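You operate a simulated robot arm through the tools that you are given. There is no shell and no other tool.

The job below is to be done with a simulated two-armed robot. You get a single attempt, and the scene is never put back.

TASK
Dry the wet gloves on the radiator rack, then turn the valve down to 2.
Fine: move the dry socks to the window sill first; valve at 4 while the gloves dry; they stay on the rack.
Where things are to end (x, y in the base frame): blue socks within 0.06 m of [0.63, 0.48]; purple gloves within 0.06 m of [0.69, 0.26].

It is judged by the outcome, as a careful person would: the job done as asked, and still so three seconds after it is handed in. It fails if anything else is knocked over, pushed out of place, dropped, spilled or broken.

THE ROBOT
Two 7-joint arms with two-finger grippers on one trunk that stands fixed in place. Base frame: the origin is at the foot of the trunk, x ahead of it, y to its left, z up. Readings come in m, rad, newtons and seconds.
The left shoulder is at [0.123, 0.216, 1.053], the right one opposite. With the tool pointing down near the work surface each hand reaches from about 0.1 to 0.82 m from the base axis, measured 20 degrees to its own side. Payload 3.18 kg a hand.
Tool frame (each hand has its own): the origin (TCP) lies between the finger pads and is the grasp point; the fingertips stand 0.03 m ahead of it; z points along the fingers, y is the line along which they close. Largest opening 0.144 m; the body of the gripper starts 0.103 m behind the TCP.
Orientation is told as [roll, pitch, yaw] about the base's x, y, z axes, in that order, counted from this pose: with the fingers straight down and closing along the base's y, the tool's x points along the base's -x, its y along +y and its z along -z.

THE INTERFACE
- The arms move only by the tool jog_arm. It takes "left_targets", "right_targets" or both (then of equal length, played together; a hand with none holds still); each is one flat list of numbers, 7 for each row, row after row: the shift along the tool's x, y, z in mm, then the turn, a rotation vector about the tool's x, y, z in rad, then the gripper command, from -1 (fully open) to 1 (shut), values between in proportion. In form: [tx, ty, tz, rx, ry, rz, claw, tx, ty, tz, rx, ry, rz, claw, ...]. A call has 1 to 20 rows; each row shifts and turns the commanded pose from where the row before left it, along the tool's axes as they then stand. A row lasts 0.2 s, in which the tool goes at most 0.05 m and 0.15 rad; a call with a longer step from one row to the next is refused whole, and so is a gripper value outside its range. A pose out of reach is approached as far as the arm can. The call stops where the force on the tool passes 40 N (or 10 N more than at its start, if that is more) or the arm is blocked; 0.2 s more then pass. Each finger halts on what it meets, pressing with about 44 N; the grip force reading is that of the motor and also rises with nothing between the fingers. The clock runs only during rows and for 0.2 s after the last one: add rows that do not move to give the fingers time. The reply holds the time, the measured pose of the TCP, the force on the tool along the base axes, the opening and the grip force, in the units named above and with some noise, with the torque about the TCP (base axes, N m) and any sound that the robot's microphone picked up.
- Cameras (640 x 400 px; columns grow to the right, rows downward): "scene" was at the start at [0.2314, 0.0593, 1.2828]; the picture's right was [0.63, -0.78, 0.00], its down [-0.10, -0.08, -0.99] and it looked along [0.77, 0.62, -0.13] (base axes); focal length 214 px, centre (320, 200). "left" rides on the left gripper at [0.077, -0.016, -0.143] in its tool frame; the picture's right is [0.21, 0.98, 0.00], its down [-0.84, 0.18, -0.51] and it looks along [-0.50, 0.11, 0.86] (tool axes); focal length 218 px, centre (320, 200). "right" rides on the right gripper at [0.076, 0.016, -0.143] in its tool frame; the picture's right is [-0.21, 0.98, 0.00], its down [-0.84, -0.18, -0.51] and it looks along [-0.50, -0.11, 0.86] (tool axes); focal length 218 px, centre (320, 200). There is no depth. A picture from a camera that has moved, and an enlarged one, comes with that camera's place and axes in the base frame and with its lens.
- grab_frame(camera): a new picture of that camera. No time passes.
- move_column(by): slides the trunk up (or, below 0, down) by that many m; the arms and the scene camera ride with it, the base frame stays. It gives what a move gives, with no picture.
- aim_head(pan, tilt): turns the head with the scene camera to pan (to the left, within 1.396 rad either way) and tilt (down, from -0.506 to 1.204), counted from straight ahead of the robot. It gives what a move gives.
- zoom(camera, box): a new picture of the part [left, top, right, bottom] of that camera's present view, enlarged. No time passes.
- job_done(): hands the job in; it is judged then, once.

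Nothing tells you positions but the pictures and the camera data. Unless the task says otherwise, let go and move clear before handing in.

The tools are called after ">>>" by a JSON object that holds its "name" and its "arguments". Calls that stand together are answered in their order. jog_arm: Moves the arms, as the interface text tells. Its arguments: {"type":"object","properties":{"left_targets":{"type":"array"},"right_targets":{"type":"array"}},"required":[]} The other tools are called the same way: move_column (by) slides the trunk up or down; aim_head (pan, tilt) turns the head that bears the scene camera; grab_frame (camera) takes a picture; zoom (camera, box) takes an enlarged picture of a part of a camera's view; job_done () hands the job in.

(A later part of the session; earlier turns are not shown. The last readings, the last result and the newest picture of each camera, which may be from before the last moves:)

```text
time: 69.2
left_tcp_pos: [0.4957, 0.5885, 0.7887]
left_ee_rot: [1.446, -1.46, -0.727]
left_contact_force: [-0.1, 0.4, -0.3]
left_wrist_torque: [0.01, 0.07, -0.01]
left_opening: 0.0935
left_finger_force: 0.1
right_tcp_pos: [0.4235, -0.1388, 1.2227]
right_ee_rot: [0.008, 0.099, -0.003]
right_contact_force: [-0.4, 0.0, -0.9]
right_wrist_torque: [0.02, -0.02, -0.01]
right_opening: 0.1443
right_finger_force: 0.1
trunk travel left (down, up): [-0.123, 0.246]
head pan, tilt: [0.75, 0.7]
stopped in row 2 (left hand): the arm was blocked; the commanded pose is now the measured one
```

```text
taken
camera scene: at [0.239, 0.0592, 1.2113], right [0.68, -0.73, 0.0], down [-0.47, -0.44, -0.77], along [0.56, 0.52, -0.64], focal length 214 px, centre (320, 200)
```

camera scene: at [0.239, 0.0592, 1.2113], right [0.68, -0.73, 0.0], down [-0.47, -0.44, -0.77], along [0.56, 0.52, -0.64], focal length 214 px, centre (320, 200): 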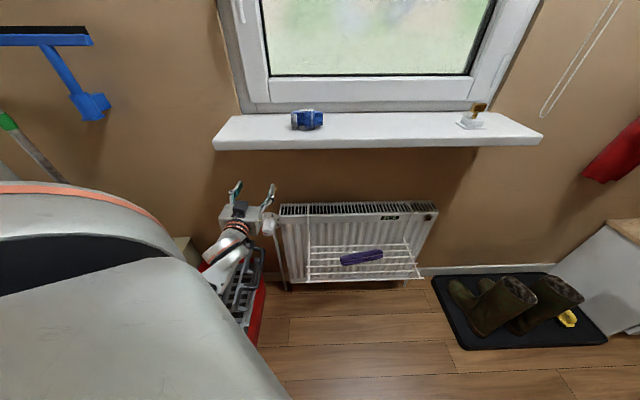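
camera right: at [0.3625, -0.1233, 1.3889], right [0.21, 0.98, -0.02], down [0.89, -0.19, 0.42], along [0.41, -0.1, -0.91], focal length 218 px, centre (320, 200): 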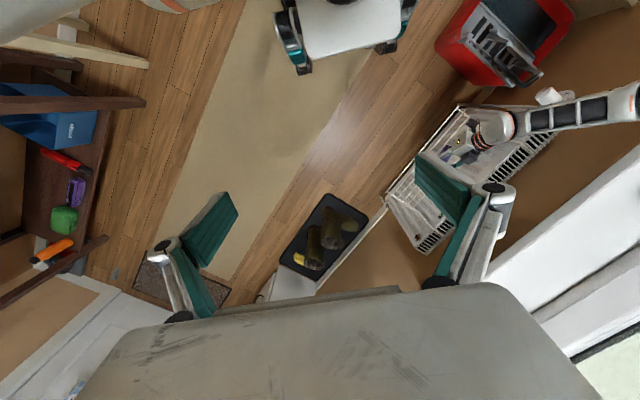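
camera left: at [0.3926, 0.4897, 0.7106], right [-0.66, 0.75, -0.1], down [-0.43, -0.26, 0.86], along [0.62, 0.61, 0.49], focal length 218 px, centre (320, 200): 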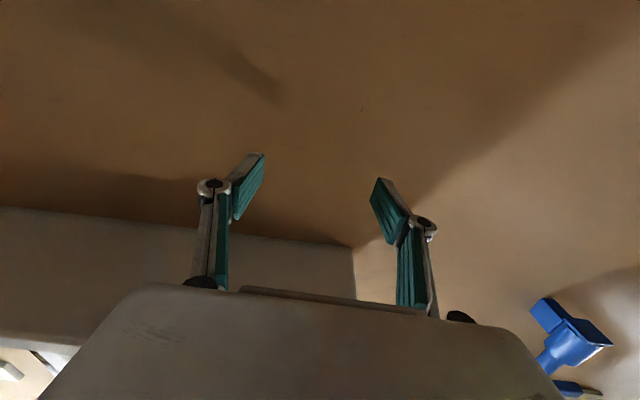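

The arm reports being blocked (likely the elbow against the robot itself or something low). I'll look at the left arm's posture by panning the head further left and down.

>>> {"name": "aim_head", "arguments": {"pan": 1.15, "tilt": 0.75}}

>>> {"name": "grab_frame", "arguments": {"camera": "scene"}}

>>> {"name": "grab_frame", "arguments": {"camera": "right"}}

```text
time: 70.1
left_tcp_pos: [0.4954, 0.5912, 0.7864]
left_ee_rot: [1.441, -1.462, -0.718]
left_contact_force: [0.1, -0.1, -0.2]
left_wrist_torque: [-0.01, 0.0, 0.01]
left_opening: 0.0934
left_finger_force: 0.1
right_tcp_pos: [0.4224, -0.1396, 1.2238]
right_ee_rot: [0.005, 0.1, -0.002]
right_contact_force: [0.3, -0.3, -0.4]
right_wrist_torque: [0.03, -0.01, 0.0]
right_opening: 0.1444
right_finger_force: 0.0
trunk travel left (down, up): [-0.123, 0.246]
head pan, tilt: [1.15, 0.75]
```

```text
taken
camera scene: at [0.2108, 0.0771, 1.207], right [0.91, -0.41, 0.0], down [-0.28, -0.62, -0.73], along [0.3, 0.67, -0.68], focal length 214 px, centre (320, 200)
```

scene: 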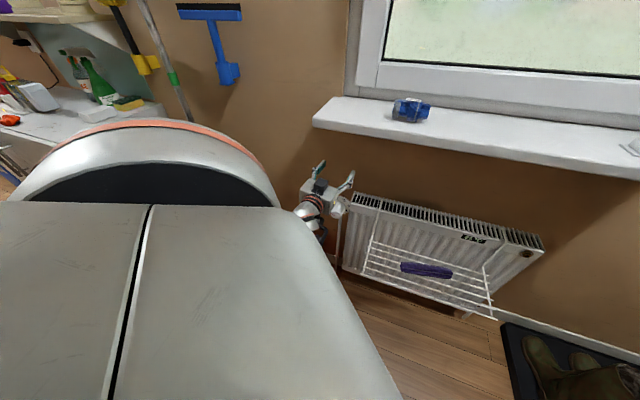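

```text
taken
camera right: at [0.3624, -0.1234, 1.373], right [0.21, 0.98, -0.02], down [0.89, -0.19, 0.42], along [0.41, -0.1, -0.91], focal length 218 px, centre (320, 200)
```

right: 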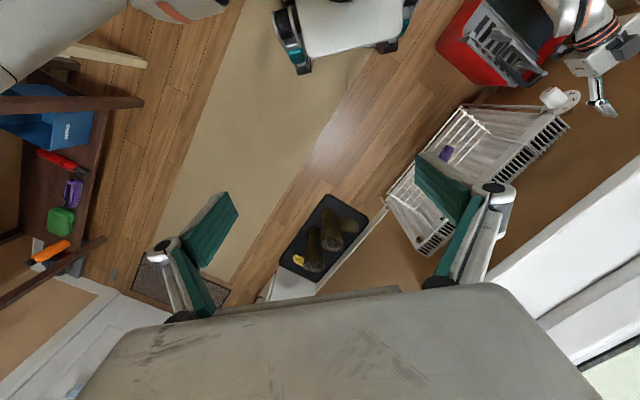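

I can't see the left elbow from the head. I'll tilt the right hand so its camera looks toward the left arm.

>>> {"name": "jog_arm", "arguments": {"right_targets": [0, 0, 0, -0.15, 0, 0, -1, 0, 0, 0, -0.15, 0, 0, -1, 0, 0, 0, -0.15, 0, 0, -1, 0, 0, 0, -0.15, 0, 0, -1, 0, 0, 0, -0.15, 0, 0, -1]}}

>>> {"name": "grab_frame", "arguments": {"camera": "right"}}

```text
time: 71.3
left_tcp_pos: [0.4953, 0.5891, 0.7878]
left_ee_rot: [1.438, -1.461, -0.715]
left_contact_force: [0.8, -0.6, 0.0]
left_wrist_torque: [-0.02, -0.02, 0.02]
left_opening: 0.0935
left_finger_force: 0.1
right_tcp_pos: [0.4237, -0.139, 1.2207]
right_ee_rot: [0.759, 0.101, -0.004]
right_contact_force: [0.2, 0.6, 0.2]
right_wrist_torque: [-0.03, 0.02, 0.0]
right_opening: 0.1442
right_finger_force: 0.1
trunk travel left (down, up): [-0.123, 0.246]
head pan, tilt: [1.15, 0.75]
```

```text
taken
camera right: at [0.36, -0.2258, 1.3449], right [0.28, 0.71, 0.65], down [0.86, -0.48, 0.16], along [0.42, 0.51, -0.75], focal length 218 px, centre (320, 200)
```

right: 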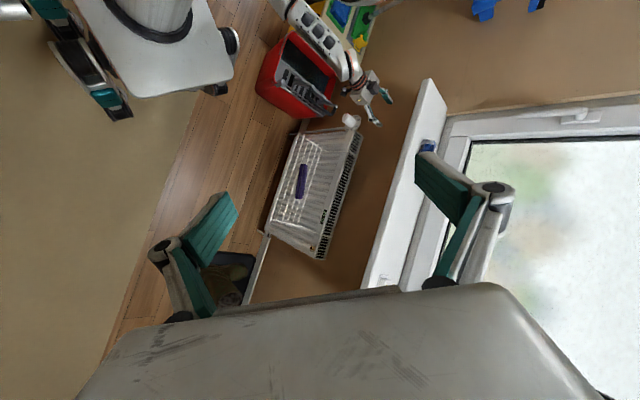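

Now I can see the forearm coming from the back-left toward the wrist. I'll tilt the right camera a bit further to see the elbow and what might be blocking it.

>>> {"name": "jog_arm", "arguments": {"right_targets": [0, 0, 0, 0, 0.15, 0, -1, 0, 0, 0, 0, 0.15, 0, -1, 0, 0, 0, 0, 0.15, 0, -1]}}

>>> {"name": "grab_frame", "arguments": {"camera": "right"}}

```text
time: 72.1
left_tcp_pos: [0.4966, 0.59, 0.785]
left_ee_rot: [1.433, -1.462, -0.712]
left_contact_force: [-1.7, 0.6, 0.1]
left_wrist_torque: [0.0, 0.01, 0.0]
left_opening: 0.0938
left_finger_force: 0.0
right_tcp_pos: [0.4236, -0.1389, 1.2223]
right_ee_rot: [0.842, 0.418, 0.332]
right_contact_force: [-0.3, -0.6, 0.4]
right_wrist_torque: [0.0, 0.01, 0.02]
right_opening: 0.144
right_finger_force: 0.2
trunk travel left (down, up): [-0.123, 0.246]
head pan, tilt: [1.15, 0.75]
```

```text
taken
camera right: at [0.4311, -0.2384, 1.3516], right [0.25, 0.77, 0.58], down [0.97, -0.19, -0.16], along [-0.01, 0.6, -0.8], focal length 218 px, centre (320, 200)
```

right: 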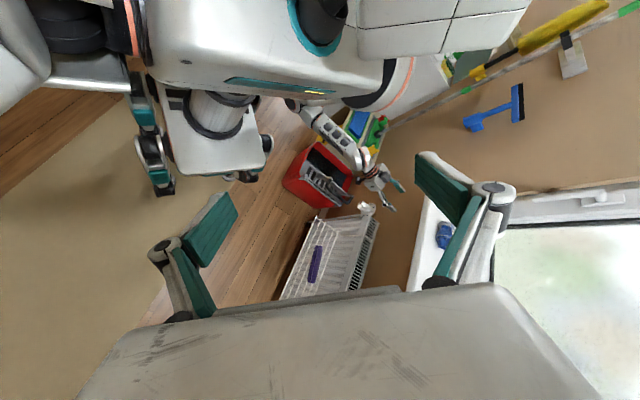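

Now I see the posture: upper arm hanging, elbow close beside the trunk, forearm forward, tool horizontal facing the wall — a good posture for the valve; it only jams when pulling back. I'll go straight down toward the knob instead, in small portions.

>>> {"name": "jog_arm", "arguments": {"left_targets": [30.4, -5.6, -0.7, 0, 0, 0, -0.3, 30.4, -5.6, -0.7, 0, 0, 0, -0.3]}}

>>> {"name": "grab_frame", "arguments": {"camera": "right"}}

>>> {"name": "grab_frame", "arguments": {"camera": "left"}}

```text
time: 72.9
left_tcp_pos: [0.5399, 0.555, 0.754]
left_ee_rot: [1.847, -1.388, -1.272]
left_contact_force: [-0.1, -0.5, 0.2]
left_wrist_torque: [-0.03, -0.01, -0.02]
left_opening: 0.0938
left_finger_force: 0.0
right_tcp_pos: [0.4226, -0.1385, 1.2225]
right_ee_rot: [0.84, 0.416, 0.329]
right_contact_force: [-0.4, 0.9, 0.5]
right_wrist_torque: [0.01, -0.01, 0.0]
right_opening: 0.144
right_finger_force: 0.1
trunk travel left (down, up): [-0.123, 0.246]
head pan, tilt: [1.15, 0.75]
stopped in row 2 (left hand): the arm was blocked; the commanded pose is now the measured one
```

```text
taken
camera right: at [0.4295, -0.2383, 1.3525], right [0.25, 0.77, 0.58], down [0.97, -0.2, -0.15], along [-0.01, 0.6, -0.8], focal length 218 px, centre (320, 200)
```

right: 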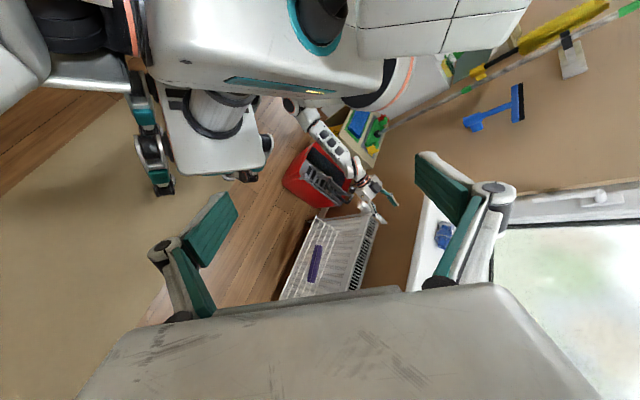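

```text
taken
camera left: at [0.4254, 0.4793, 0.6689], right [-0.54, 0.84, -0.03], down [-0.48, -0.27, 0.83], along [0.69, 0.47, 0.55], focal length 218 px, centre (320, 200)
```

left: 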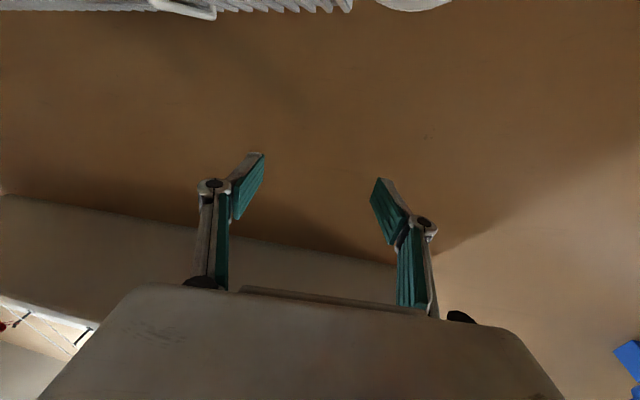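

The elbow jams against the trunk in this posture. I'll move the hand left, away from the wall fixtures, turning its heading to about −6° so the elbow comes out from the body, to prepare an oblique grip from the knob's left side.

>>> {"name": "jog_arm", "arguments": {"left_targets": [4.6, 25.8, -16.5, 0.1327, -0.0236, -0.0067, -0.3, 4.0, 23.4, -19.9, 0.1327, -0.0236, -0.0067, -0.3, 3.3, 20.6, -22.9, 0.1327, -0.0236, -0.0067, -0.3, 2.7, 17.4, -25.5, 0.1327, -0.0236, -0.0067, -0.3, 1.8, 13.9, -27.5, 0.1327, -0.0236, -0.0067, -0.3]}}

>>> {"name": "grab_frame", "arguments": {"camera": "right"}}

>>> {"name": "grab_frame", "arguments": {"camera": "left"}}

```text
time: 74.1
left_tcp_pos: [0.4, 0.6225, 0.7502]
left_ee_rot: [1.849, -1.389, -1.948]
left_contact_force: [0.0, 1.2, 0.0]
left_wrist_torque: [-0.03, -0.02, 0.0]
left_opening: 0.0935
left_finger_force: 0.0
right_tcp_pos: [0.4236, -0.1396, 1.2228]
right_ee_rot: [0.841, 0.415, 0.332]
right_contact_force: [0.3, -0.7, 0.2]
right_wrist_torque: [-0.01, -0.02, 0.0]
right_opening: 0.1441
right_finger_force: 0.1
trunk travel left (down, up): [-0.123, 0.246]
head pan, tilt: [1.15, 0.75]
```

```text
taken
camera right: at [0.4299, -0.2384, 1.3524], right [0.25, 0.77, 0.58], down [0.97, -0.2, -0.15], along [-0.01, 0.6, -0.8], focal length 218 px, centre (320, 200)
```

right: 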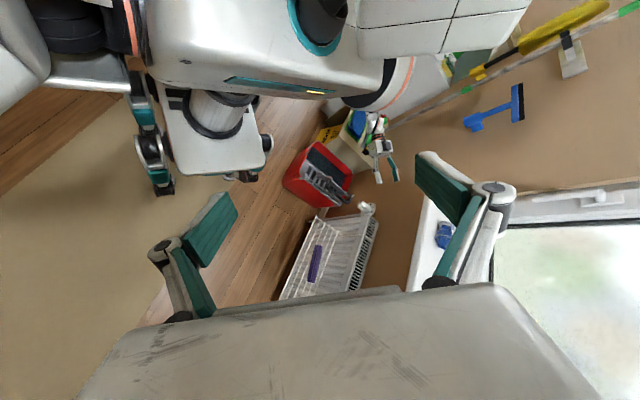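

```text
taken
camera left: at [0.2611, 0.6339, 0.6645], right [0.1, 0.99, -0.04], down [-0.54, 0.09, 0.83], along [0.83, -0.07, 0.55], focal length 218 px, centre (320, 200)
```

left: 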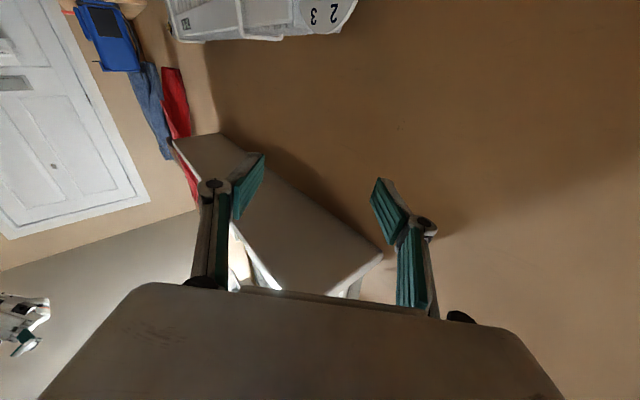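

That pose is reached cleanly. Now I'll roll the gripper about its axis by about −95° so the fingers close vertically, in the knob's rotation plane.

>>> {"name": "jog_arm", "arguments": {"left_targets": [0, 0, 0, 0, 0, -0.139, -0.3, 0, 0, 0, 0, 0, -0.139, -0.3, 0, 0, 0, 0, 0, -0.139, -0.3, 0, 0, 0, 0, 0, -0.139, -0.3, 0, 0, 0, 0, 0, -0.139, -0.3, 0, 0, 0, 0, 0, -0.139, -0.3, 0, 0, 0, 0, 0, -0.139, -0.3, 0, 0, 0, 0, 0, -0.139, -0.3, 0, 0, 0, 0, 0, -0.139, -0.3, 0, 0, 0, 0, 0, -0.139, -0.3, 0, 0, 0, 0, 0, -0.139, -0.3, 0, 0, 0, 0, 0, -0.139, -0.3, 0, 0, 0, -0.118, 0, 0, -0.3]}}

>>> {"name": "grab_frame", "arguments": {"camera": "left"}}

>>> {"name": "grab_frame", "arguments": {"camera": "right"}}

```text
time: 76.9
left_tcp_pos: [0.4005, 0.6214, 0.7507]
left_ee_rot: [-1.503, -0.076, 1.477]
left_contact_force: [0.8, -0.5, 0.7]
left_wrist_torque: [-0.01, 0.03, 0.02]
left_opening: 0.0935
left_finger_force: 0.0
right_tcp_pos: [0.4234, -0.1395, 1.2226]
right_ee_rot: [0.844, 0.417, 0.331]
right_contact_force: [0.4, -0.8, 0.5]
right_wrist_torque: [0.04, 0.01, -0.02]
right_opening: 0.1442
right_finger_force: 0.0
trunk travel left (down, up): [-0.123, 0.246]
head pan, tilt: [1.15, 0.75]
```

```text
taken
camera left: at [0.2514, 0.5581, 0.7701], right [-0.08, -0.13, -0.99], down [-0.44, 0.9, -0.08], along [0.9, 0.43, -0.13], focal length 218 px, centre (320, 200)
```

left: 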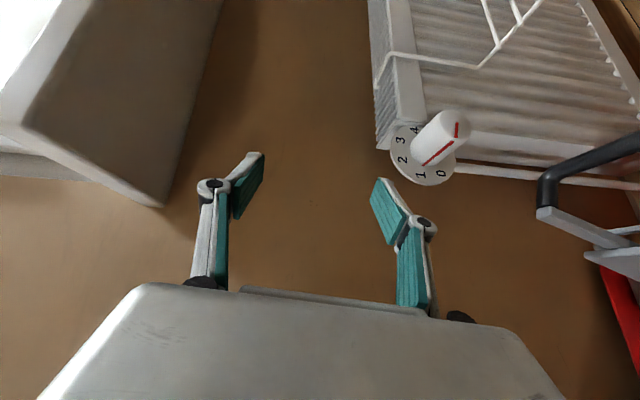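

```text
taken
camera right: at [0.4297, -0.2387, 1.3524], right [0.25, 0.77, 0.58], down [0.97, -0.2, -0.15], along [-0.01, 0.6, -0.8], focal length 218 px, centre (320, 200)
```

right: 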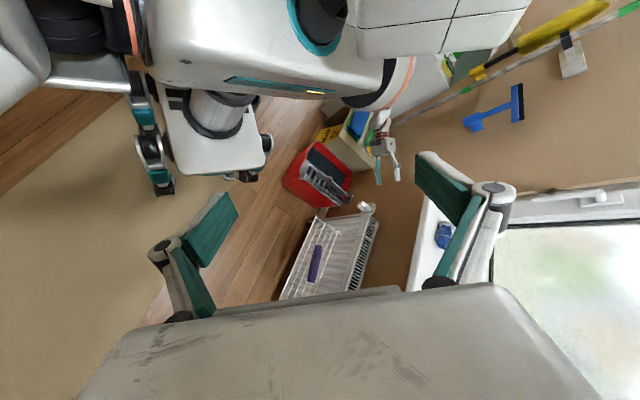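

Excellent — the gripper is rolled as planned and the wrist camera now sees the knob and dial directly. Let me zoom in to read it and refine the knob position.

>>> {"name": "zoom", "arguments": {"camera": "left", "box": [370, 90, 500, 200]}}

```text
3.64 times, centred on (435, 145) of left
camera zoom: at [0.2514, 0.5581, 0.7701], right [-0.08, -0.13, -0.99], down [-0.44, 0.9, -0.08], along [0.9, 0.43, -0.13], focal length 794 px, centre (-98, 400)
```

zoom: 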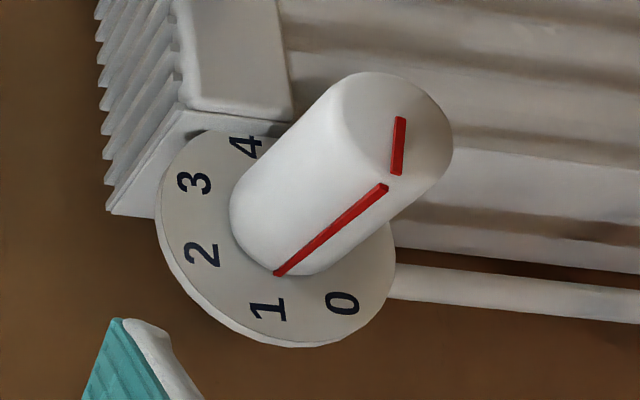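

The dial clearly reads 1 now. I also notice the red toolbox with a handle stands right below the knob, so I need to keep the gripper high; I'll check its handle position from the head camera.

>>> {"name": "aim_head", "arguments": {"pan": 0.85, "tilt": 0.75}}

>>> {"name": "grab_frame", "arguments": {"camera": "scene"}}

>>> {"name": "zoom", "arguments": {"camera": "scene", "box": [200, 170, 340, 300]}}

>>> {"name": "zoom", "arguments": {"camera": "left", "box": [440, 80, 640, 280]}}

```text
time: 77.7
left_tcp_pos: [0.3994, 0.6233, 0.7505]
left_ee_rot: [-1.504, -0.08, 1.476]
left_contact_force: [1.2, -0.3, 0.9]
left_wrist_torque: [-0.02, -0.02, 0.04]
left_opening: 0.0935
left_finger_force: 0.0
right_tcp_pos: [0.4228, -0.1382, 1.2223]
right_ee_rot: [0.843, 0.417, 0.329]
right_contact_force: [0.6, 0.2, 0.5]
right_wrist_torque: [0.03, -0.02, -0.02]
right_opening: 0.1439
right_finger_force: 0.1
trunk travel left (down, up): [-0.123, 0.246]
head pan, tilt: [0.85, 0.75]
```

```text
taken
camera scene: at [0.2316, 0.0639, 1.207], right [0.75, -0.66, 0.0], down [-0.45, -0.51, -0.73], along [0.48, 0.55, -0.68], focal length 214 px, centre (320, 200)
```

scene: 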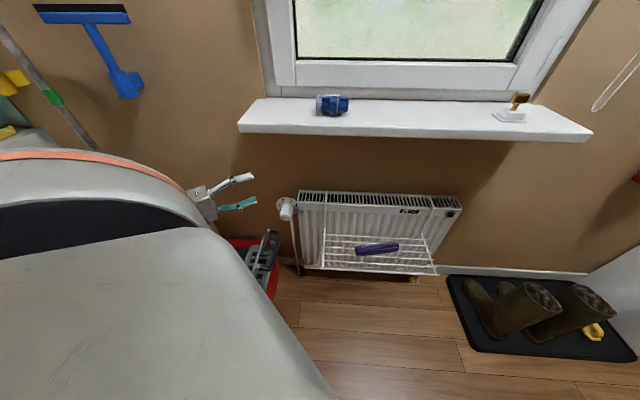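

```text
3.08 times, centred on (270, 235) of scene
camera zoom: at [0.2316, 0.0639, 1.207], right [0.75, -0.66, 0.0], down [-0.45, -0.51, -0.73], along [0.48, 0.55, -0.68], focal length 660 px, centre (474, 92)
```

zoom: 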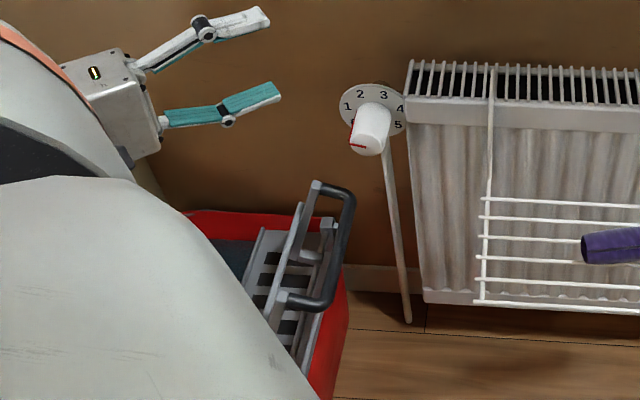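

```text
2.00 times, centred on (540, 180) of left
camera zoom: at [0.2513, 0.5583, 0.7694], right [-0.08, -0.12, -0.99], down [-0.44, 0.9, -0.08], along [0.9, 0.43, -0.12], focal length 436 px, centre (-120, 240)
```

zoom: 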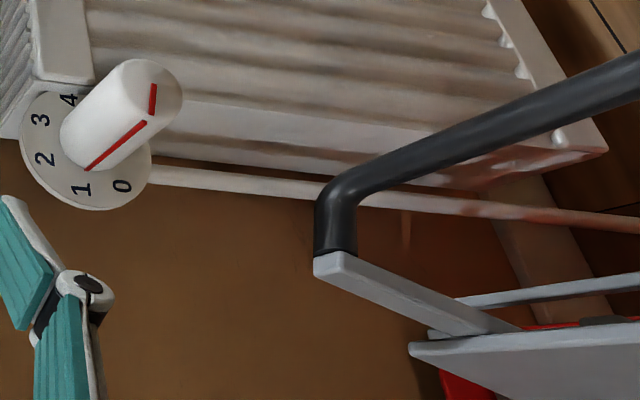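

The toolbox handle is a bar at z≈0.467, a safe 8+ cm below the planned lower finger. I'll move to the pre-grip pose left-front of the knob with the fingers opened about 8 cm.

>>> {"name": "jog_arm", "arguments": {"left_targets": [0, 0, 0, -0.0937, 0.0018, 0.0781, -0.1, 11.8, 31.3, 13.8, 0, 0, 0, -0.1, 11.8, 31.3, 13.8, 0, 0, 0, -0.1, 11.8, 31.3, 13.8, 0, 0, 0, -0.1, 11.8, 31.3, 13.8, 0, 0, 0, -0.1]}}

>>> {"name": "grab_frame", "arguments": {"camera": "left"}}

>>> {"name": "grab_frame", "arguments": {"camera": "scene"}}

>>> {"name": "zoom", "arguments": {"camera": "scene", "box": [200, 150, 340, 280]}}

```text
time: 78.9
left_tcp_pos: [0.4296, 0.5921, 0.6134]
left_ee_rot: [-1.406, -0.155, 1.468]
left_contact_force: [0.2, 0.0, -0.2]
left_wrist_torque: [-0.01, -0.03, 0.04]
left_opening: 0.0794
left_finger_force: 0.0
right_tcp_pos: [0.4241, -0.1386, 1.2227]
right_ee_rot: [0.841, 0.417, 0.332]
right_contact_force: [-0.2, 0.2, 0.0]
right_wrist_torque: [-0.04, 0.02, 0.03]
right_opening: 0.144
right_finger_force: 0.0
trunk travel left (down, up): [-0.123, 0.246]
head pan, tilt: [0.85, 0.75]
```

```text
taken
camera left: at [0.2825, 0.5262, 0.6384], right [-0.16, -0.04, -0.99], down [-0.44, 0.9, 0.04], along [0.88, 0.44, -0.17], focal length 218 px, centre (320, 200)
```

left: 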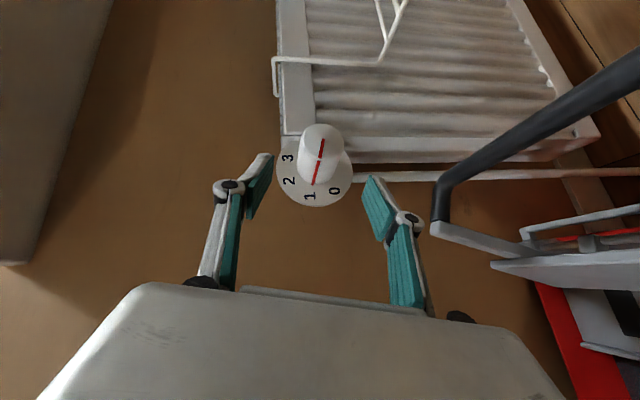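

```text
taken
camera scene: at [0.2319, 0.0641, 1.2068], right [0.75, -0.66, 0.0], down [-0.45, -0.51, -0.73], along [0.48, 0.55, -0.68], focal length 214 px, centre (320, 200)
```

scene: 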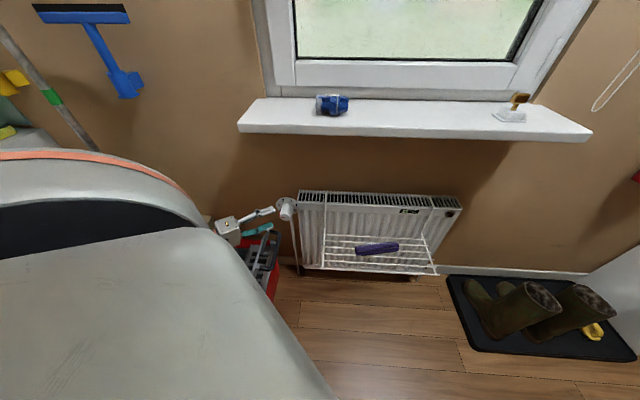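

```text
3.08 times, centred on (270, 215) of scene
camera zoom: at [0.2319, 0.0641, 1.2068], right [0.75, -0.66, 0.0], down [-0.45, -0.51, -0.73], along [0.48, 0.55, -0.68], focal length 660 px, centre (474, 154)
```

zoom: 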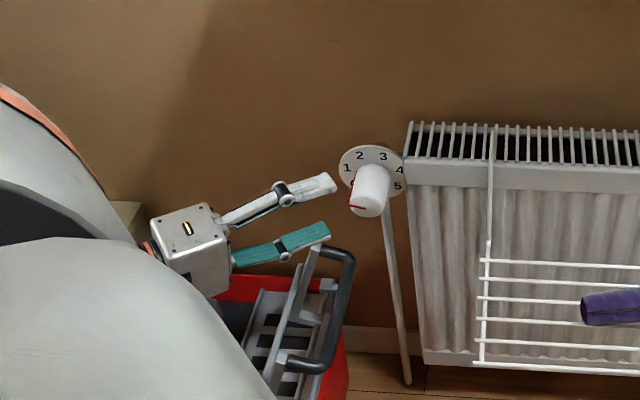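

The knob is nicely centred between the fingers. I'll advance about 8 cm along the tool axis so it sits between the pads.

>>> {"name": "jog_arm", "arguments": {"left_targets": [0.45, 0.1, 20, 0, 0, 0, -0.1, 0.45, 0.1, 20, 0, 0, 0, -0.1, 0.45, 0.1, 20, 0, 0, 0, -0.1, 0.45, 0.1, 19, 0, 0, 0, -0.1]}}

>>> {"name": "grab_frame", "arguments": {"camera": "left"}}

>>> {"name": "zoom", "arguments": {"camera": "scene", "box": [220, 165, 330, 255]}}

```text
time: 79.9
left_tcp_pos: [0.5068, 0.5841, 0.5999]
left_ee_rot: [-1.406, -0.155, 1.467]
left_contact_force: [0.0, -0.1, -0.6]
left_wrist_torque: [0.03, -0.02, 0.04]
left_opening: 0.0792
left_finger_force: 0.1
right_tcp_pos: [0.4237, -0.1389, 1.2223]
right_ee_rot: [0.841, 0.416, 0.331]
right_contact_force: [0.2, -0.8, -1.0]
right_wrist_torque: [-0.03, 0.01, -0.02]
right_opening: 0.1439
right_finger_force: 0.1
trunk travel left (down, up): [-0.123, 0.246]
head pan, tilt: [0.85, 0.75]
```

```text
taken
camera left: at [0.3621, 0.519, 0.6254], right [-0.17, -0.04, -0.99], down [-0.44, 0.9, 0.04], along [0.88, 0.44, -0.17], focal length 218 px, centre (320, 200)
```

left: 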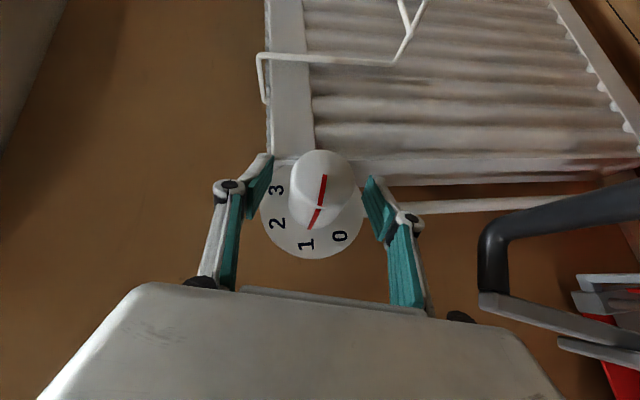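

```text
4.44 times, centred on (275, 210) of scene
camera zoom: at [0.2317, 0.0639, 1.2069], right [0.75, -0.66, 0.0], down [-0.45, -0.51, -0.73], along [0.48, 0.55, -0.68], focal length 953 px, centre (520, 156)
```

zoom: 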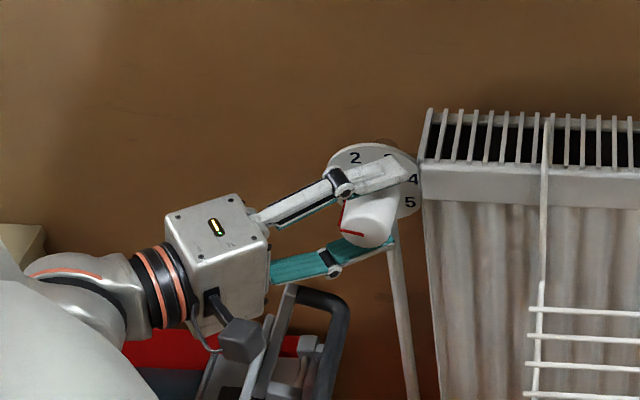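

The knob sits squarely between the pads. Closing on it now.

>>> {"name": "jog_arm", "arguments": {"left_targets": [0, 0, 0, 0, 0, 0, 0.2, 0, 0, 0, 0, 0, 0, 0.6, 0, 0, 0, 0, 0, 0, 1, 0, 0, 0, 0, 0, 0, 1, 0, 0, 0, 0, 0, 0, 1]}}

>>> {"name": "grab_frame", "arguments": {"camera": "left"}}

```text
time: 81.1
left_tcp_pos: [0.5086, 0.5839, 0.6002]
left_ee_rot: [-1.407, -0.153, 1.466]
left_contact_force: [3.1, -0.4, -0.6]
left_wrist_torque: [0.06, -0.08, -0.1]
left_opening: 0.0434
left_finger_force: 45.0
right_tcp_pos: [0.4223, -0.1394, 1.2229]
right_ee_rot: [0.844, 0.417, 0.33]
right_contact_force: [0.3, -1.3, -0.2]
right_wrist_torque: [-0.01, 0.05, 0.02]
right_opening: 0.1442
right_finger_force: 0.1
trunk travel left (down, up): [-0.123, 0.246]
head pan, tilt: [0.85, 0.75]
```

```text
taken
camera left: at [0.3623, 0.5188, 0.6259], right [-0.16, -0.04, -0.99], down [-0.44, 0.9, 0.04], along [0.88, 0.44, -0.16], focal length 218 px, centre (320, 200)
```

left: 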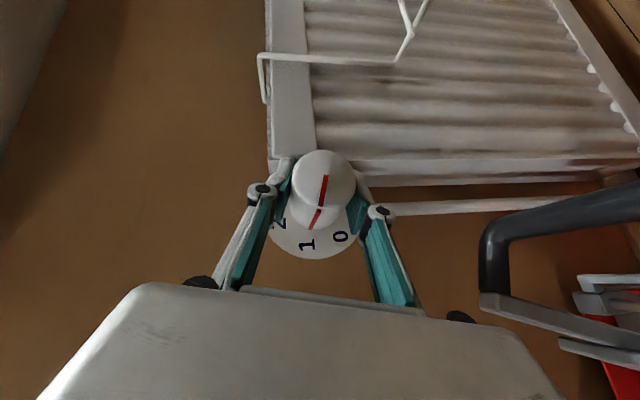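

Firm grip (4.3 cm, 45 N). I'll start turning clockwise by a small amount (about 15°) to see how the knob responds.

>>> {"name": "jog_arm", "arguments": {"left_targets": [0, 0, 0, -0.1032, 0.002, 0.0864, 1, 0, 0, 0, -0.1032, 0.002, 0.0864, 1]}}

>>> {"name": "grab_frame", "arguments": {"camera": "left"}}

>>> {"name": "zoom", "arguments": {"camera": "scene", "box": [220, 165, 330, 255]}}

```text
time: 81.7
left_tcp_pos: [0.5083, 0.584, 0.6005]
left_ee_rot: [-1.191, -0.321, 1.416]
left_contact_force: [-4.1, -1.0, 6.8]
left_wrist_torque: [0.14, -0.14, 0.79]
left_opening: 0.0436
left_finger_force: 44.5
right_tcp_pos: [0.4215, -0.1396, 1.2219]
right_ee_rot: [0.842, 0.416, 0.331]
right_contact_force: [0.9, -0.1, 0.1]
right_wrist_torque: [0.02, -0.01, -0.01]
right_opening: 0.1439
right_finger_force: 0.1
trunk travel left (down, up): [-0.123, 0.246]
head pan, tilt: [0.85, 0.75]
```

```text
taken
camera left: at [0.3688, 0.5119, 0.6398], right [-0.35, 0.14, -0.93], down [-0.41, 0.87, 0.29], along [0.84, 0.48, -0.24], focal length 218 px, centre (320, 200)
```

left: 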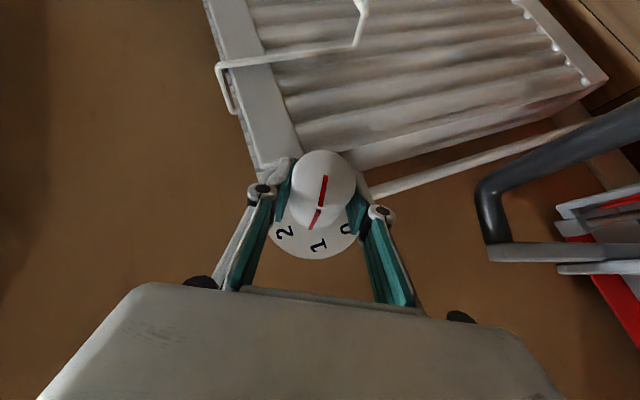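

```text
4.44 times, centred on (275, 210) of scene
camera zoom: at [0.231, 0.0632, 1.2073], right [0.75, -0.66, 0.0], down [-0.45, -0.51, -0.73], along [0.48, 0.55, -0.68], focal length 953 px, centre (520, 156)
```

zoom: 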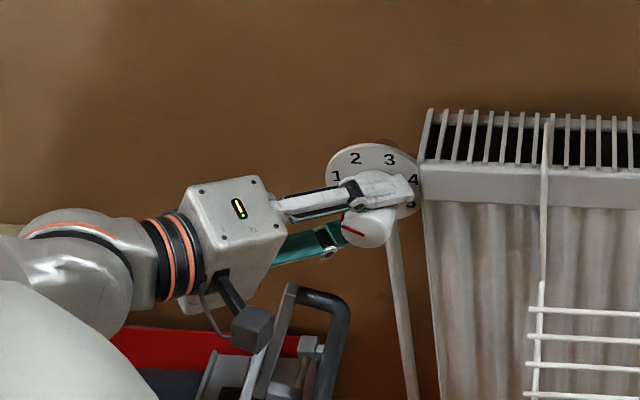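

It turns smoothly with the hand (torque under 1 Nm). I'll continue the stroke.

>>> {"name": "jog_arm", "arguments": {"left_targets": [0, 0, 0, -0.1032, 0.002, 0.0864, 1, 0, 0, 0, -0.1032, 0.002, 0.0864, 1, 0, 0, 0, -0.1032, 0.002, 0.0864, 1]}}

>>> {"name": "grab_frame", "arguments": {"camera": "left"}}

>>> {"name": "grab_frame", "arguments": {"camera": "scene"}}

```text
time: 82.5
left_tcp_pos: [0.5076, 0.5835, 0.601]
left_ee_rot: [-0.814, -0.537, 1.258]
left_contact_force: [-3.0, 1.5, 8.4]
left_wrist_torque: [0.12, -0.13, 0.22]
left_opening: 0.0436
left_finger_force: 45.1
right_tcp_pos: [0.4218, -0.1388, 1.224]
right_ee_rot: [0.843, 0.415, 0.33]
right_contact_force: [-0.2, 0.4, -0.5]
right_wrist_torque: [-0.02, -0.01, 0.0]
right_opening: 0.1444
right_finger_force: 0.1
trunk travel left (down, up): [-0.123, 0.246]
head pan, tilt: [0.85, 0.75]
```

```text
taken
camera left: at [0.3828, 0.4977, 0.6551], right [-0.58, 0.38, -0.72], down [-0.28, 0.73, 0.62], along [0.76, 0.56, -0.32], focal length 218 px, centre (320, 200)
```

left: 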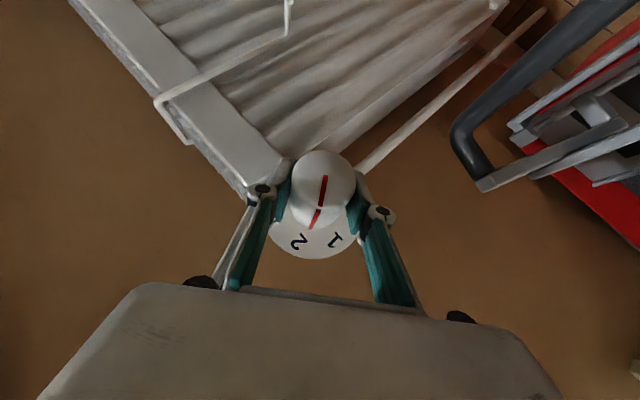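

```text
taken
camera scene: at [0.2307, 0.0633, 1.2073], right [0.75, -0.66, 0.0], down [-0.45, -0.51, -0.73], along [0.48, 0.55, -0.68], focal length 214 px, centre (320, 200)
```

scene: 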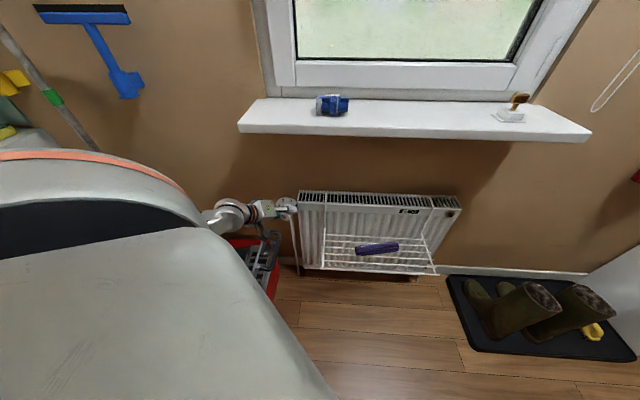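

Pointer is now about 70% of the way from 1 to 2. Continuing the stroke while the arm stays within limits.

>>> {"name": "jog_arm", "arguments": {"left_targets": [0, 0, 0, -0.1032, 0.002, 0.0864, 1, 0, 0, 0, -0.1032, 0.002, 0.0864, 1, 0, 0, 0, -0.1032, 0.002, 0.0864, 1]}}

>>> {"name": "grab_frame", "arguments": {"camera": "left"}}

```text
time: 83.3
left_tcp_pos: [0.5097, 0.5831, 0.6012]
left_ee_rot: [-0.348, -0.677, 0.991]
left_contact_force: [3.7, 0.5, 13.3]
left_wrist_torque: [0.1, -0.14, -0.05]
left_opening: 0.0437
left_finger_force: 45.2
right_tcp_pos: [0.4226, -0.1393, 1.2236]
right_ee_rot: [0.843, 0.415, 0.329]
right_contact_force: [0.5, -0.5, 0.0]
right_wrist_torque: [0.0, -0.01, -0.02]
right_opening: 0.1439
right_finger_force: 0.1
trunk travel left (down, up): [-0.123, 0.246]
head pan, tilt: [0.85, 0.75]
```

```text
taken
camera left: at [0.4001, 0.4802, 0.6611], right [-0.74, 0.54, -0.39], down [-0.07, 0.52, 0.85], along [0.67, 0.66, -0.35], focal length 218 px, centre (320, 200)
```

left: 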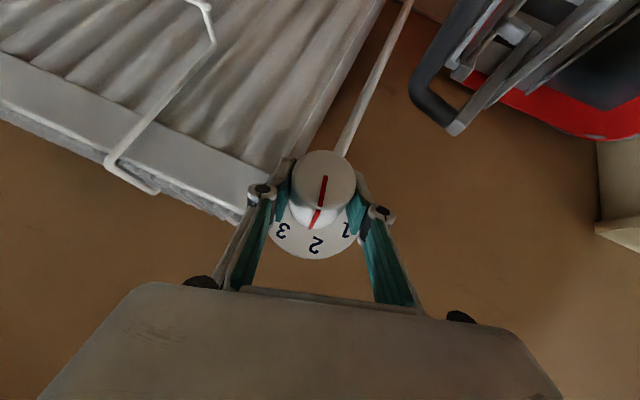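

Pointer is at about 2 now and no limit yet; continuing further.

>>> {"name": "jog_arm", "arguments": {"left_targets": [0, 0, 0, -0.1032, 0.002, 0.0864, 1, 0, 0, 0, -0.1032, 0.002, 0.0864, 1, 0, 0, 0, -0.1032, 0.002, 0.0864, 1]}}

>>> {"name": "grab_frame", "arguments": {"camera": "left"}}

>>> {"name": "zoom", "arguments": {"camera": "scene", "box": [220, 165, 330, 255]}}

```text
time: 84.1
left_tcp_pos: [0.509, 0.5833, 0.6]
left_ee_rot: [0.173, -0.692, 0.657]
left_contact_force: [16.0, 3.8, 13.5]
left_wrist_torque: [0.25, -0.3, 0.06]
left_opening: 0.0435
left_finger_force: 45.1
right_tcp_pos: [0.4228, -0.1393, 1.2221]
right_ee_rot: [0.843, 0.417, 0.329]
right_contact_force: [-0.3, 0.0, 0.5]
right_wrist_torque: [0.01, 0.03, 0.01]
right_opening: 0.1439
right_finger_force: 0.0
trunk travel left (down, up): [-0.123, 0.246]
head pan, tilt: [0.85, 0.75]
```

```text
taken
camera left: at [0.4176, 0.4624, 0.6563], right [-0.8, 0.6, 0.0], down [0.19, 0.26, 0.95], along [0.57, 0.76, -0.32], focal length 218 px, centre (320, 200)
```

left: 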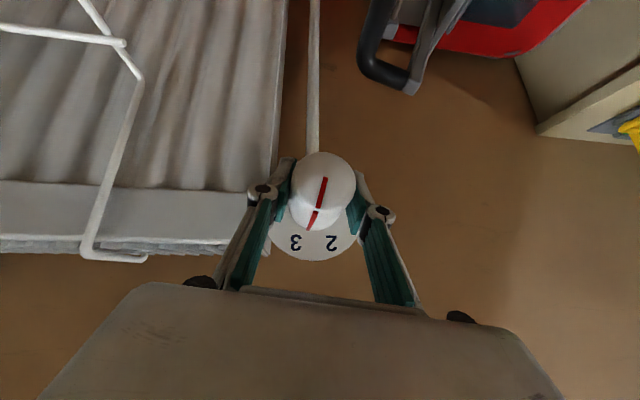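

```text
4.44 times, centred on (275, 210) of scene
camera zoom: at [0.2317, 0.063, 1.2071], right [0.75, -0.66, 0.0], down [-0.45, -0.51, -0.73], along [0.48, 0.55, -0.68], focal length 953 px, centre (520, 156)
```

zoom: 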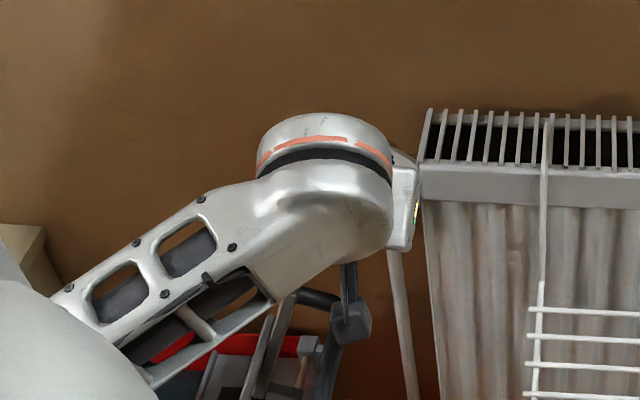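

Pointer is midway between 2 and 3; forces are still modest (~20 N). I'll continue a little more in small steps.

>>> {"name": "jog_arm", "arguments": {"left_targets": [0, 0, 0, -0.1032, 0.002, 0.0864, 1, 0, 0, 0, -0.1032, 0.002, 0.0864, 1]}}

>>> {"name": "grab_frame", "arguments": {"camera": "left"}}

```text
time: 84.7
left_tcp_pos: [0.5097, 0.5819, 0.5994]
left_ee_rot: [0.509, -0.629, 0.451]
left_contact_force: [20.5, 2.0, 14.6]
left_wrist_torque: [0.23, -0.24, -0.04]
left_opening: 0.0431
left_finger_force: 45.0
right_tcp_pos: [0.4227, -0.1399, 1.2222]
right_ee_rot: [0.843, 0.417, 0.33]
right_contact_force: [0.1, 0.4, 0.3]
right_wrist_torque: [0.01, 0.0, -0.02]
right_opening: 0.1439
right_finger_force: 0.1
trunk travel left (down, up): [-0.123, 0.246]
head pan, tilt: [0.85, 0.75]
```

```text
taken
camera left: at [0.4278, 0.4518, 0.6483], right [-0.78, 0.57, 0.26], down [0.37, 0.08, 0.93], along [0.51, 0.82, -0.28], focal length 218 px, centre (320, 200)
```

left: 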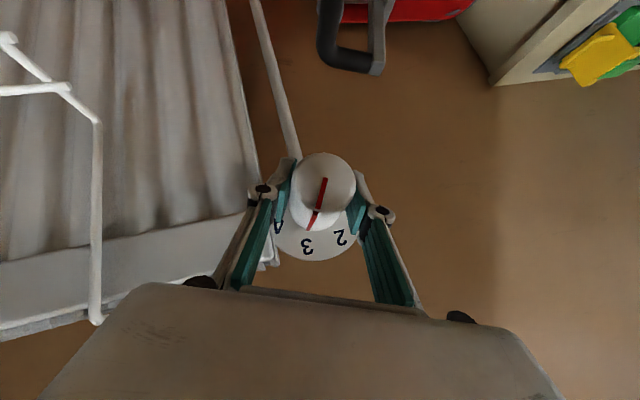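

Pointer is just short of 3. I'll relieve the slight side force by shifting a few millimetres with it and continue turning toward 4.

>>> {"name": "jog_arm", "arguments": {"left_targets": [-4.0, -1.2, -1.0, -0.1032, 0.002, 0.0864, 1, 0, 0, 0, -0.1032, 0.002, 0.0864, 1]}}

>>> {"name": "grab_frame", "arguments": {"camera": "left"}}

```text
time: 85.3
left_tcp_pos: [0.5092, 0.5827, 0.5996]
left_ee_rot: [0.804, -0.513, 0.293]
left_contact_force: [-9.4, -8.2, 9.2]
left_wrist_torque: [0.28, -0.27, 0.43]
left_opening: 0.0429
left_finger_force: 45.5
right_tcp_pos: [0.423, -0.1402, 1.2222]
right_ee_rot: [0.843, 0.418, 0.33]
right_contact_force: [0.8, -0.4, -0.3]
right_wrist_torque: [0.01, 0.02, 0.0]
right_opening: 0.1439
right_finger_force: 0.1
trunk travel left (down, up): [-0.123, 0.246]
head pan, tilt: [0.85, 0.75]
```

```text
taken
camera left: at [0.4369, 0.4431, 0.6374], right [-0.7, 0.5, 0.51], down [0.55, -0.09, 0.83], along [0.46, 0.86, -0.21], focal length 218 px, centre (320, 200)
```

left: 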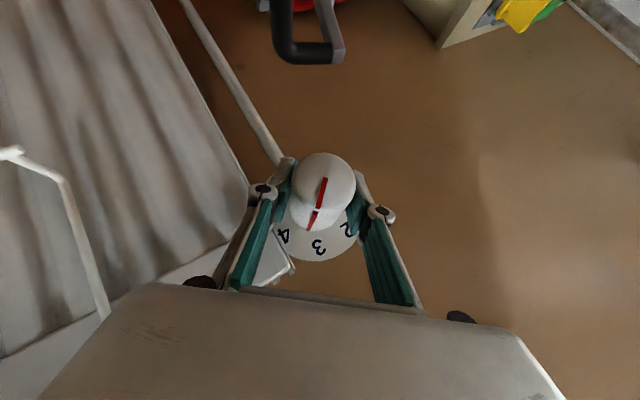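

Just past 3 and everything is within limits. Continuing toward 4.

>>> {"name": "jog_arm", "arguments": {"left_targets": [0, 0, 0, -0.1032, 0.002, 0.0864, 1, 0, 0, 0, -0.1032, 0.002, 0.0864, 1, 0, 0, 0, -0.1032, 0.002, 0.0864, 1]}}

>>> {"name": "grab_frame", "arguments": {"camera": "left"}}

>>> {"name": "grab_frame", "arguments": {"camera": "right"}}

```text
time: 86.1
left_tcp_pos: [0.5088, 0.5833, 0.6]
left_ee_rot: [1.173, -0.296, 0.143]
left_contact_force: [-21.6, -16.7, -0.5]
left_wrist_torque: [-0.32, 0.3, 0.97]
left_opening: 0.0429
left_finger_force: 45.1
right_tcp_pos: [0.4218, -0.1399, 1.2221]
right_ee_rot: [0.845, 0.417, 0.33]
right_contact_force: [-0.1, -1.1, 0.9]
right_wrist_torque: [-0.01, 0.02, -0.01]
right_opening: 0.1439
right_finger_force: 0.0
trunk travel left (down, up): [-0.123, 0.246]
head pan, tilt: [0.85, 0.75]
```

```text
taken
camera left: at [0.4446, 0.4353, 0.6152], right [-0.51, 0.31, 0.8], down [0.75, -0.29, 0.59], along [0.42, 0.9, -0.08], focal length 218 px, centre (320, 200)
```

left: 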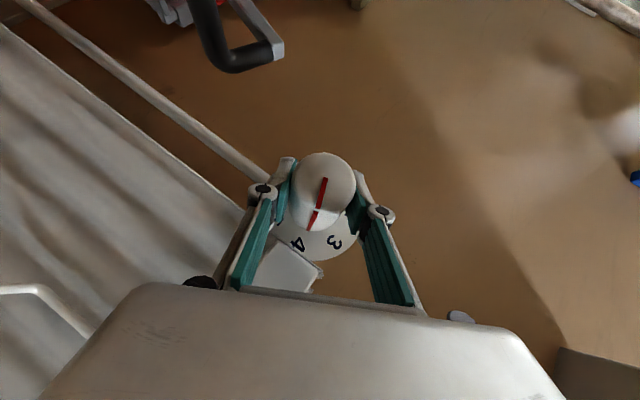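

```text
taken
camera right: at [0.4292, -0.2393, 1.3519], right [0.25, 0.77, 0.58], down [0.97, -0.2, -0.16], along [-0.01, 0.6, -0.8], focal length 218 px, centre (320, 200)
```

right: 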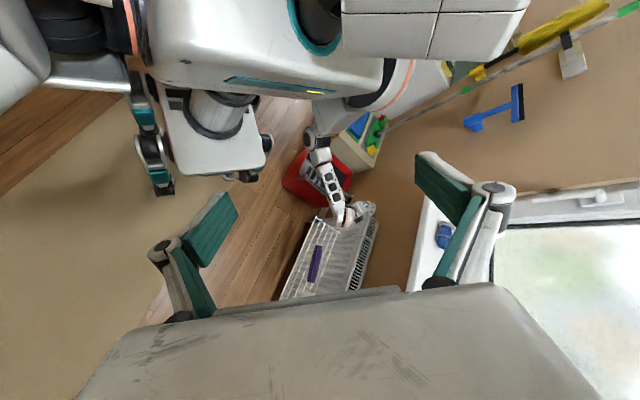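

Pointer is between 3 and 4. The knob pushes the tool slightly away from the wall, so I'll back off 5 mm that way and finish the last ~23° to 4.

>>> {"name": "jog_arm", "arguments": {"left_targets": [3.8, 0, -3.2, -0.1032, 0.002, 0.0864, 1, 0, 0, 0, -0.1032, 0.002, 0.0864, 1]}}

>>> {"name": "grab_frame", "arguments": {"camera": "left"}}

>>> {"name": "zoom", "arguments": {"camera": "left", "box": [250, 140, 390, 280]}}

```text
time: 86.7
left_tcp_pos: [0.5106, 0.5834, 0.6007]
left_ee_rot: [1.386, -0.136, 0.095]
left_contact_force: [11.5, 29.0, -12.4]
left_wrist_torque: [-0.02, 0.02, -0.14]
left_opening: 0.0429
left_finger_force: 44.5
right_tcp_pos: [0.4248, -0.1373, 1.2218]
right_ee_rot: [0.841, 0.421, 0.329]
right_contact_force: [-0.4, -0.6, -0.5]
right_wrist_torque: [0.02, -0.01, -0.01]
right_opening: 0.1442
right_finger_force: 0.1
trunk travel left (down, up): [-0.123, 0.246]
head pan, tilt: [0.85, 0.75]
```

```text
taken
camera left: at [0.4459, 0.4338, 0.5985], right [-0.35, 0.14, 0.92], down [0.84, -0.39, 0.38], along [0.41, 0.91, 0.02], focal length 218 px, centre (320, 200)
```

left: 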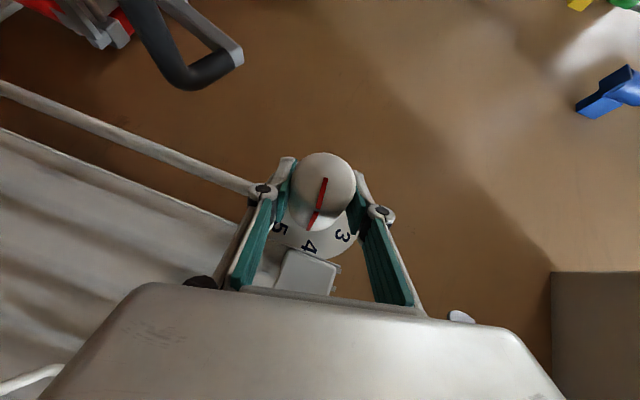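

```text
2.86 times, centred on (320, 210) of left
camera zoom: at [0.4459, 0.4338, 0.5985], right [-0.35, 0.14, 0.92], down [0.84, -0.39, 0.38], along [0.41, 0.91, 0.02], focal length 624 px, centre (320, 171)
```

zoom: 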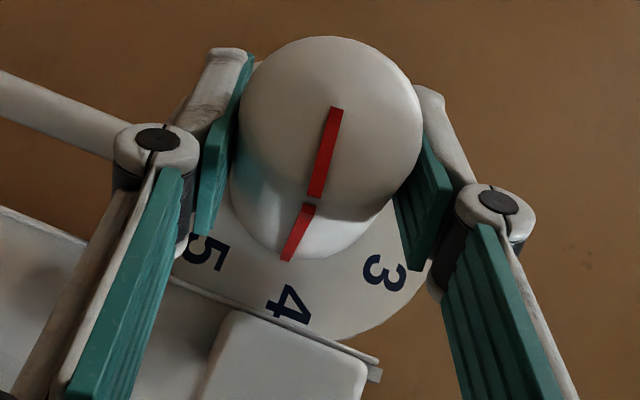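

The pointer appears to be right at 4 now (hand has turned about 154°). I'll open the fingers slightly to relieve the force and view the dial.

>>> {"name": "jog_arm", "arguments": {"left_targets": [0, 0, 0, 0, 0, 0, 0.3, 0, 0, 0, 0, 0, 0, 0.1, 0, 0, 0, 0, 0, 0, -0.1]}}

>>> {"name": "zoom", "arguments": {"camera": "left", "box": [250, 140, 390, 280]}}

>>> {"name": "zoom", "arguments": {"camera": "scene", "box": [220, 165, 480, 328]}}

```text
time: 87.5
left_tcp_pos: [0.5087, 0.5802, 0.602]
left_ee_rot: [1.388, -0.136, 0.098]
left_contact_force: [-0.7, 0.2, -0.1]
left_wrist_torque: [-0.02, -0.03, 0.01]
left_opening: 0.0791
left_finger_force: 0.0
right_tcp_pos: [0.4237, -0.1389, 1.2225]
right_ee_rot: [0.841, 0.418, 0.331]
right_contact_force: [0.0, -0.2, 0.2]
right_wrist_torque: [0.02, -0.03, 0.03]
right_opening: 0.1439
right_finger_force: 0.1
trunk travel left (down, up): [-0.123, 0.246]
head pan, tilt: [0.85, 0.75]
```

```text
2.86 times, centred on (320, 210) of left
camera zoom: at [0.4449, 0.4306, 0.6], right [-0.35, 0.14, 0.93], down [0.84, -0.39, 0.38], along [0.41, 0.91, 0.02], focal length 624 px, centre (320, 171)
```

zoom: 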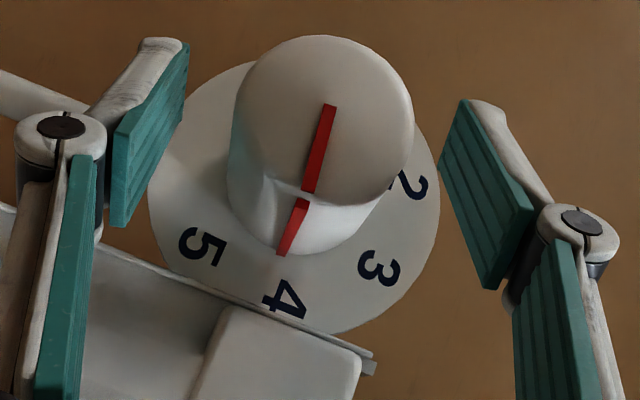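

```text
2.45 times, centred on (350, 246) of scene
camera zoom: at [0.2316, 0.0637, 1.207], right [0.75, -0.66, 0.0], down [-0.45, -0.51, -0.73], along [0.48, 0.55, -0.68], focal length 526 px, centre (246, 86)
```

zoom: 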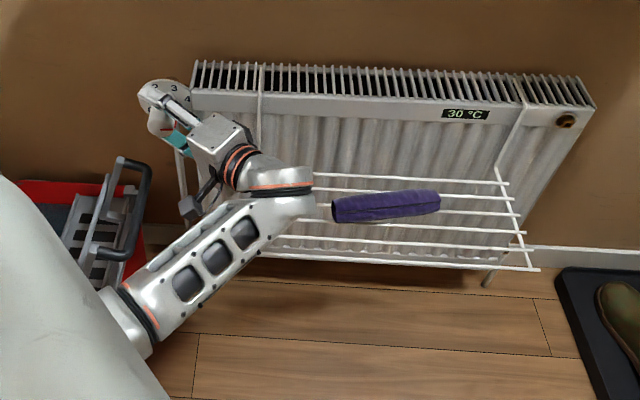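

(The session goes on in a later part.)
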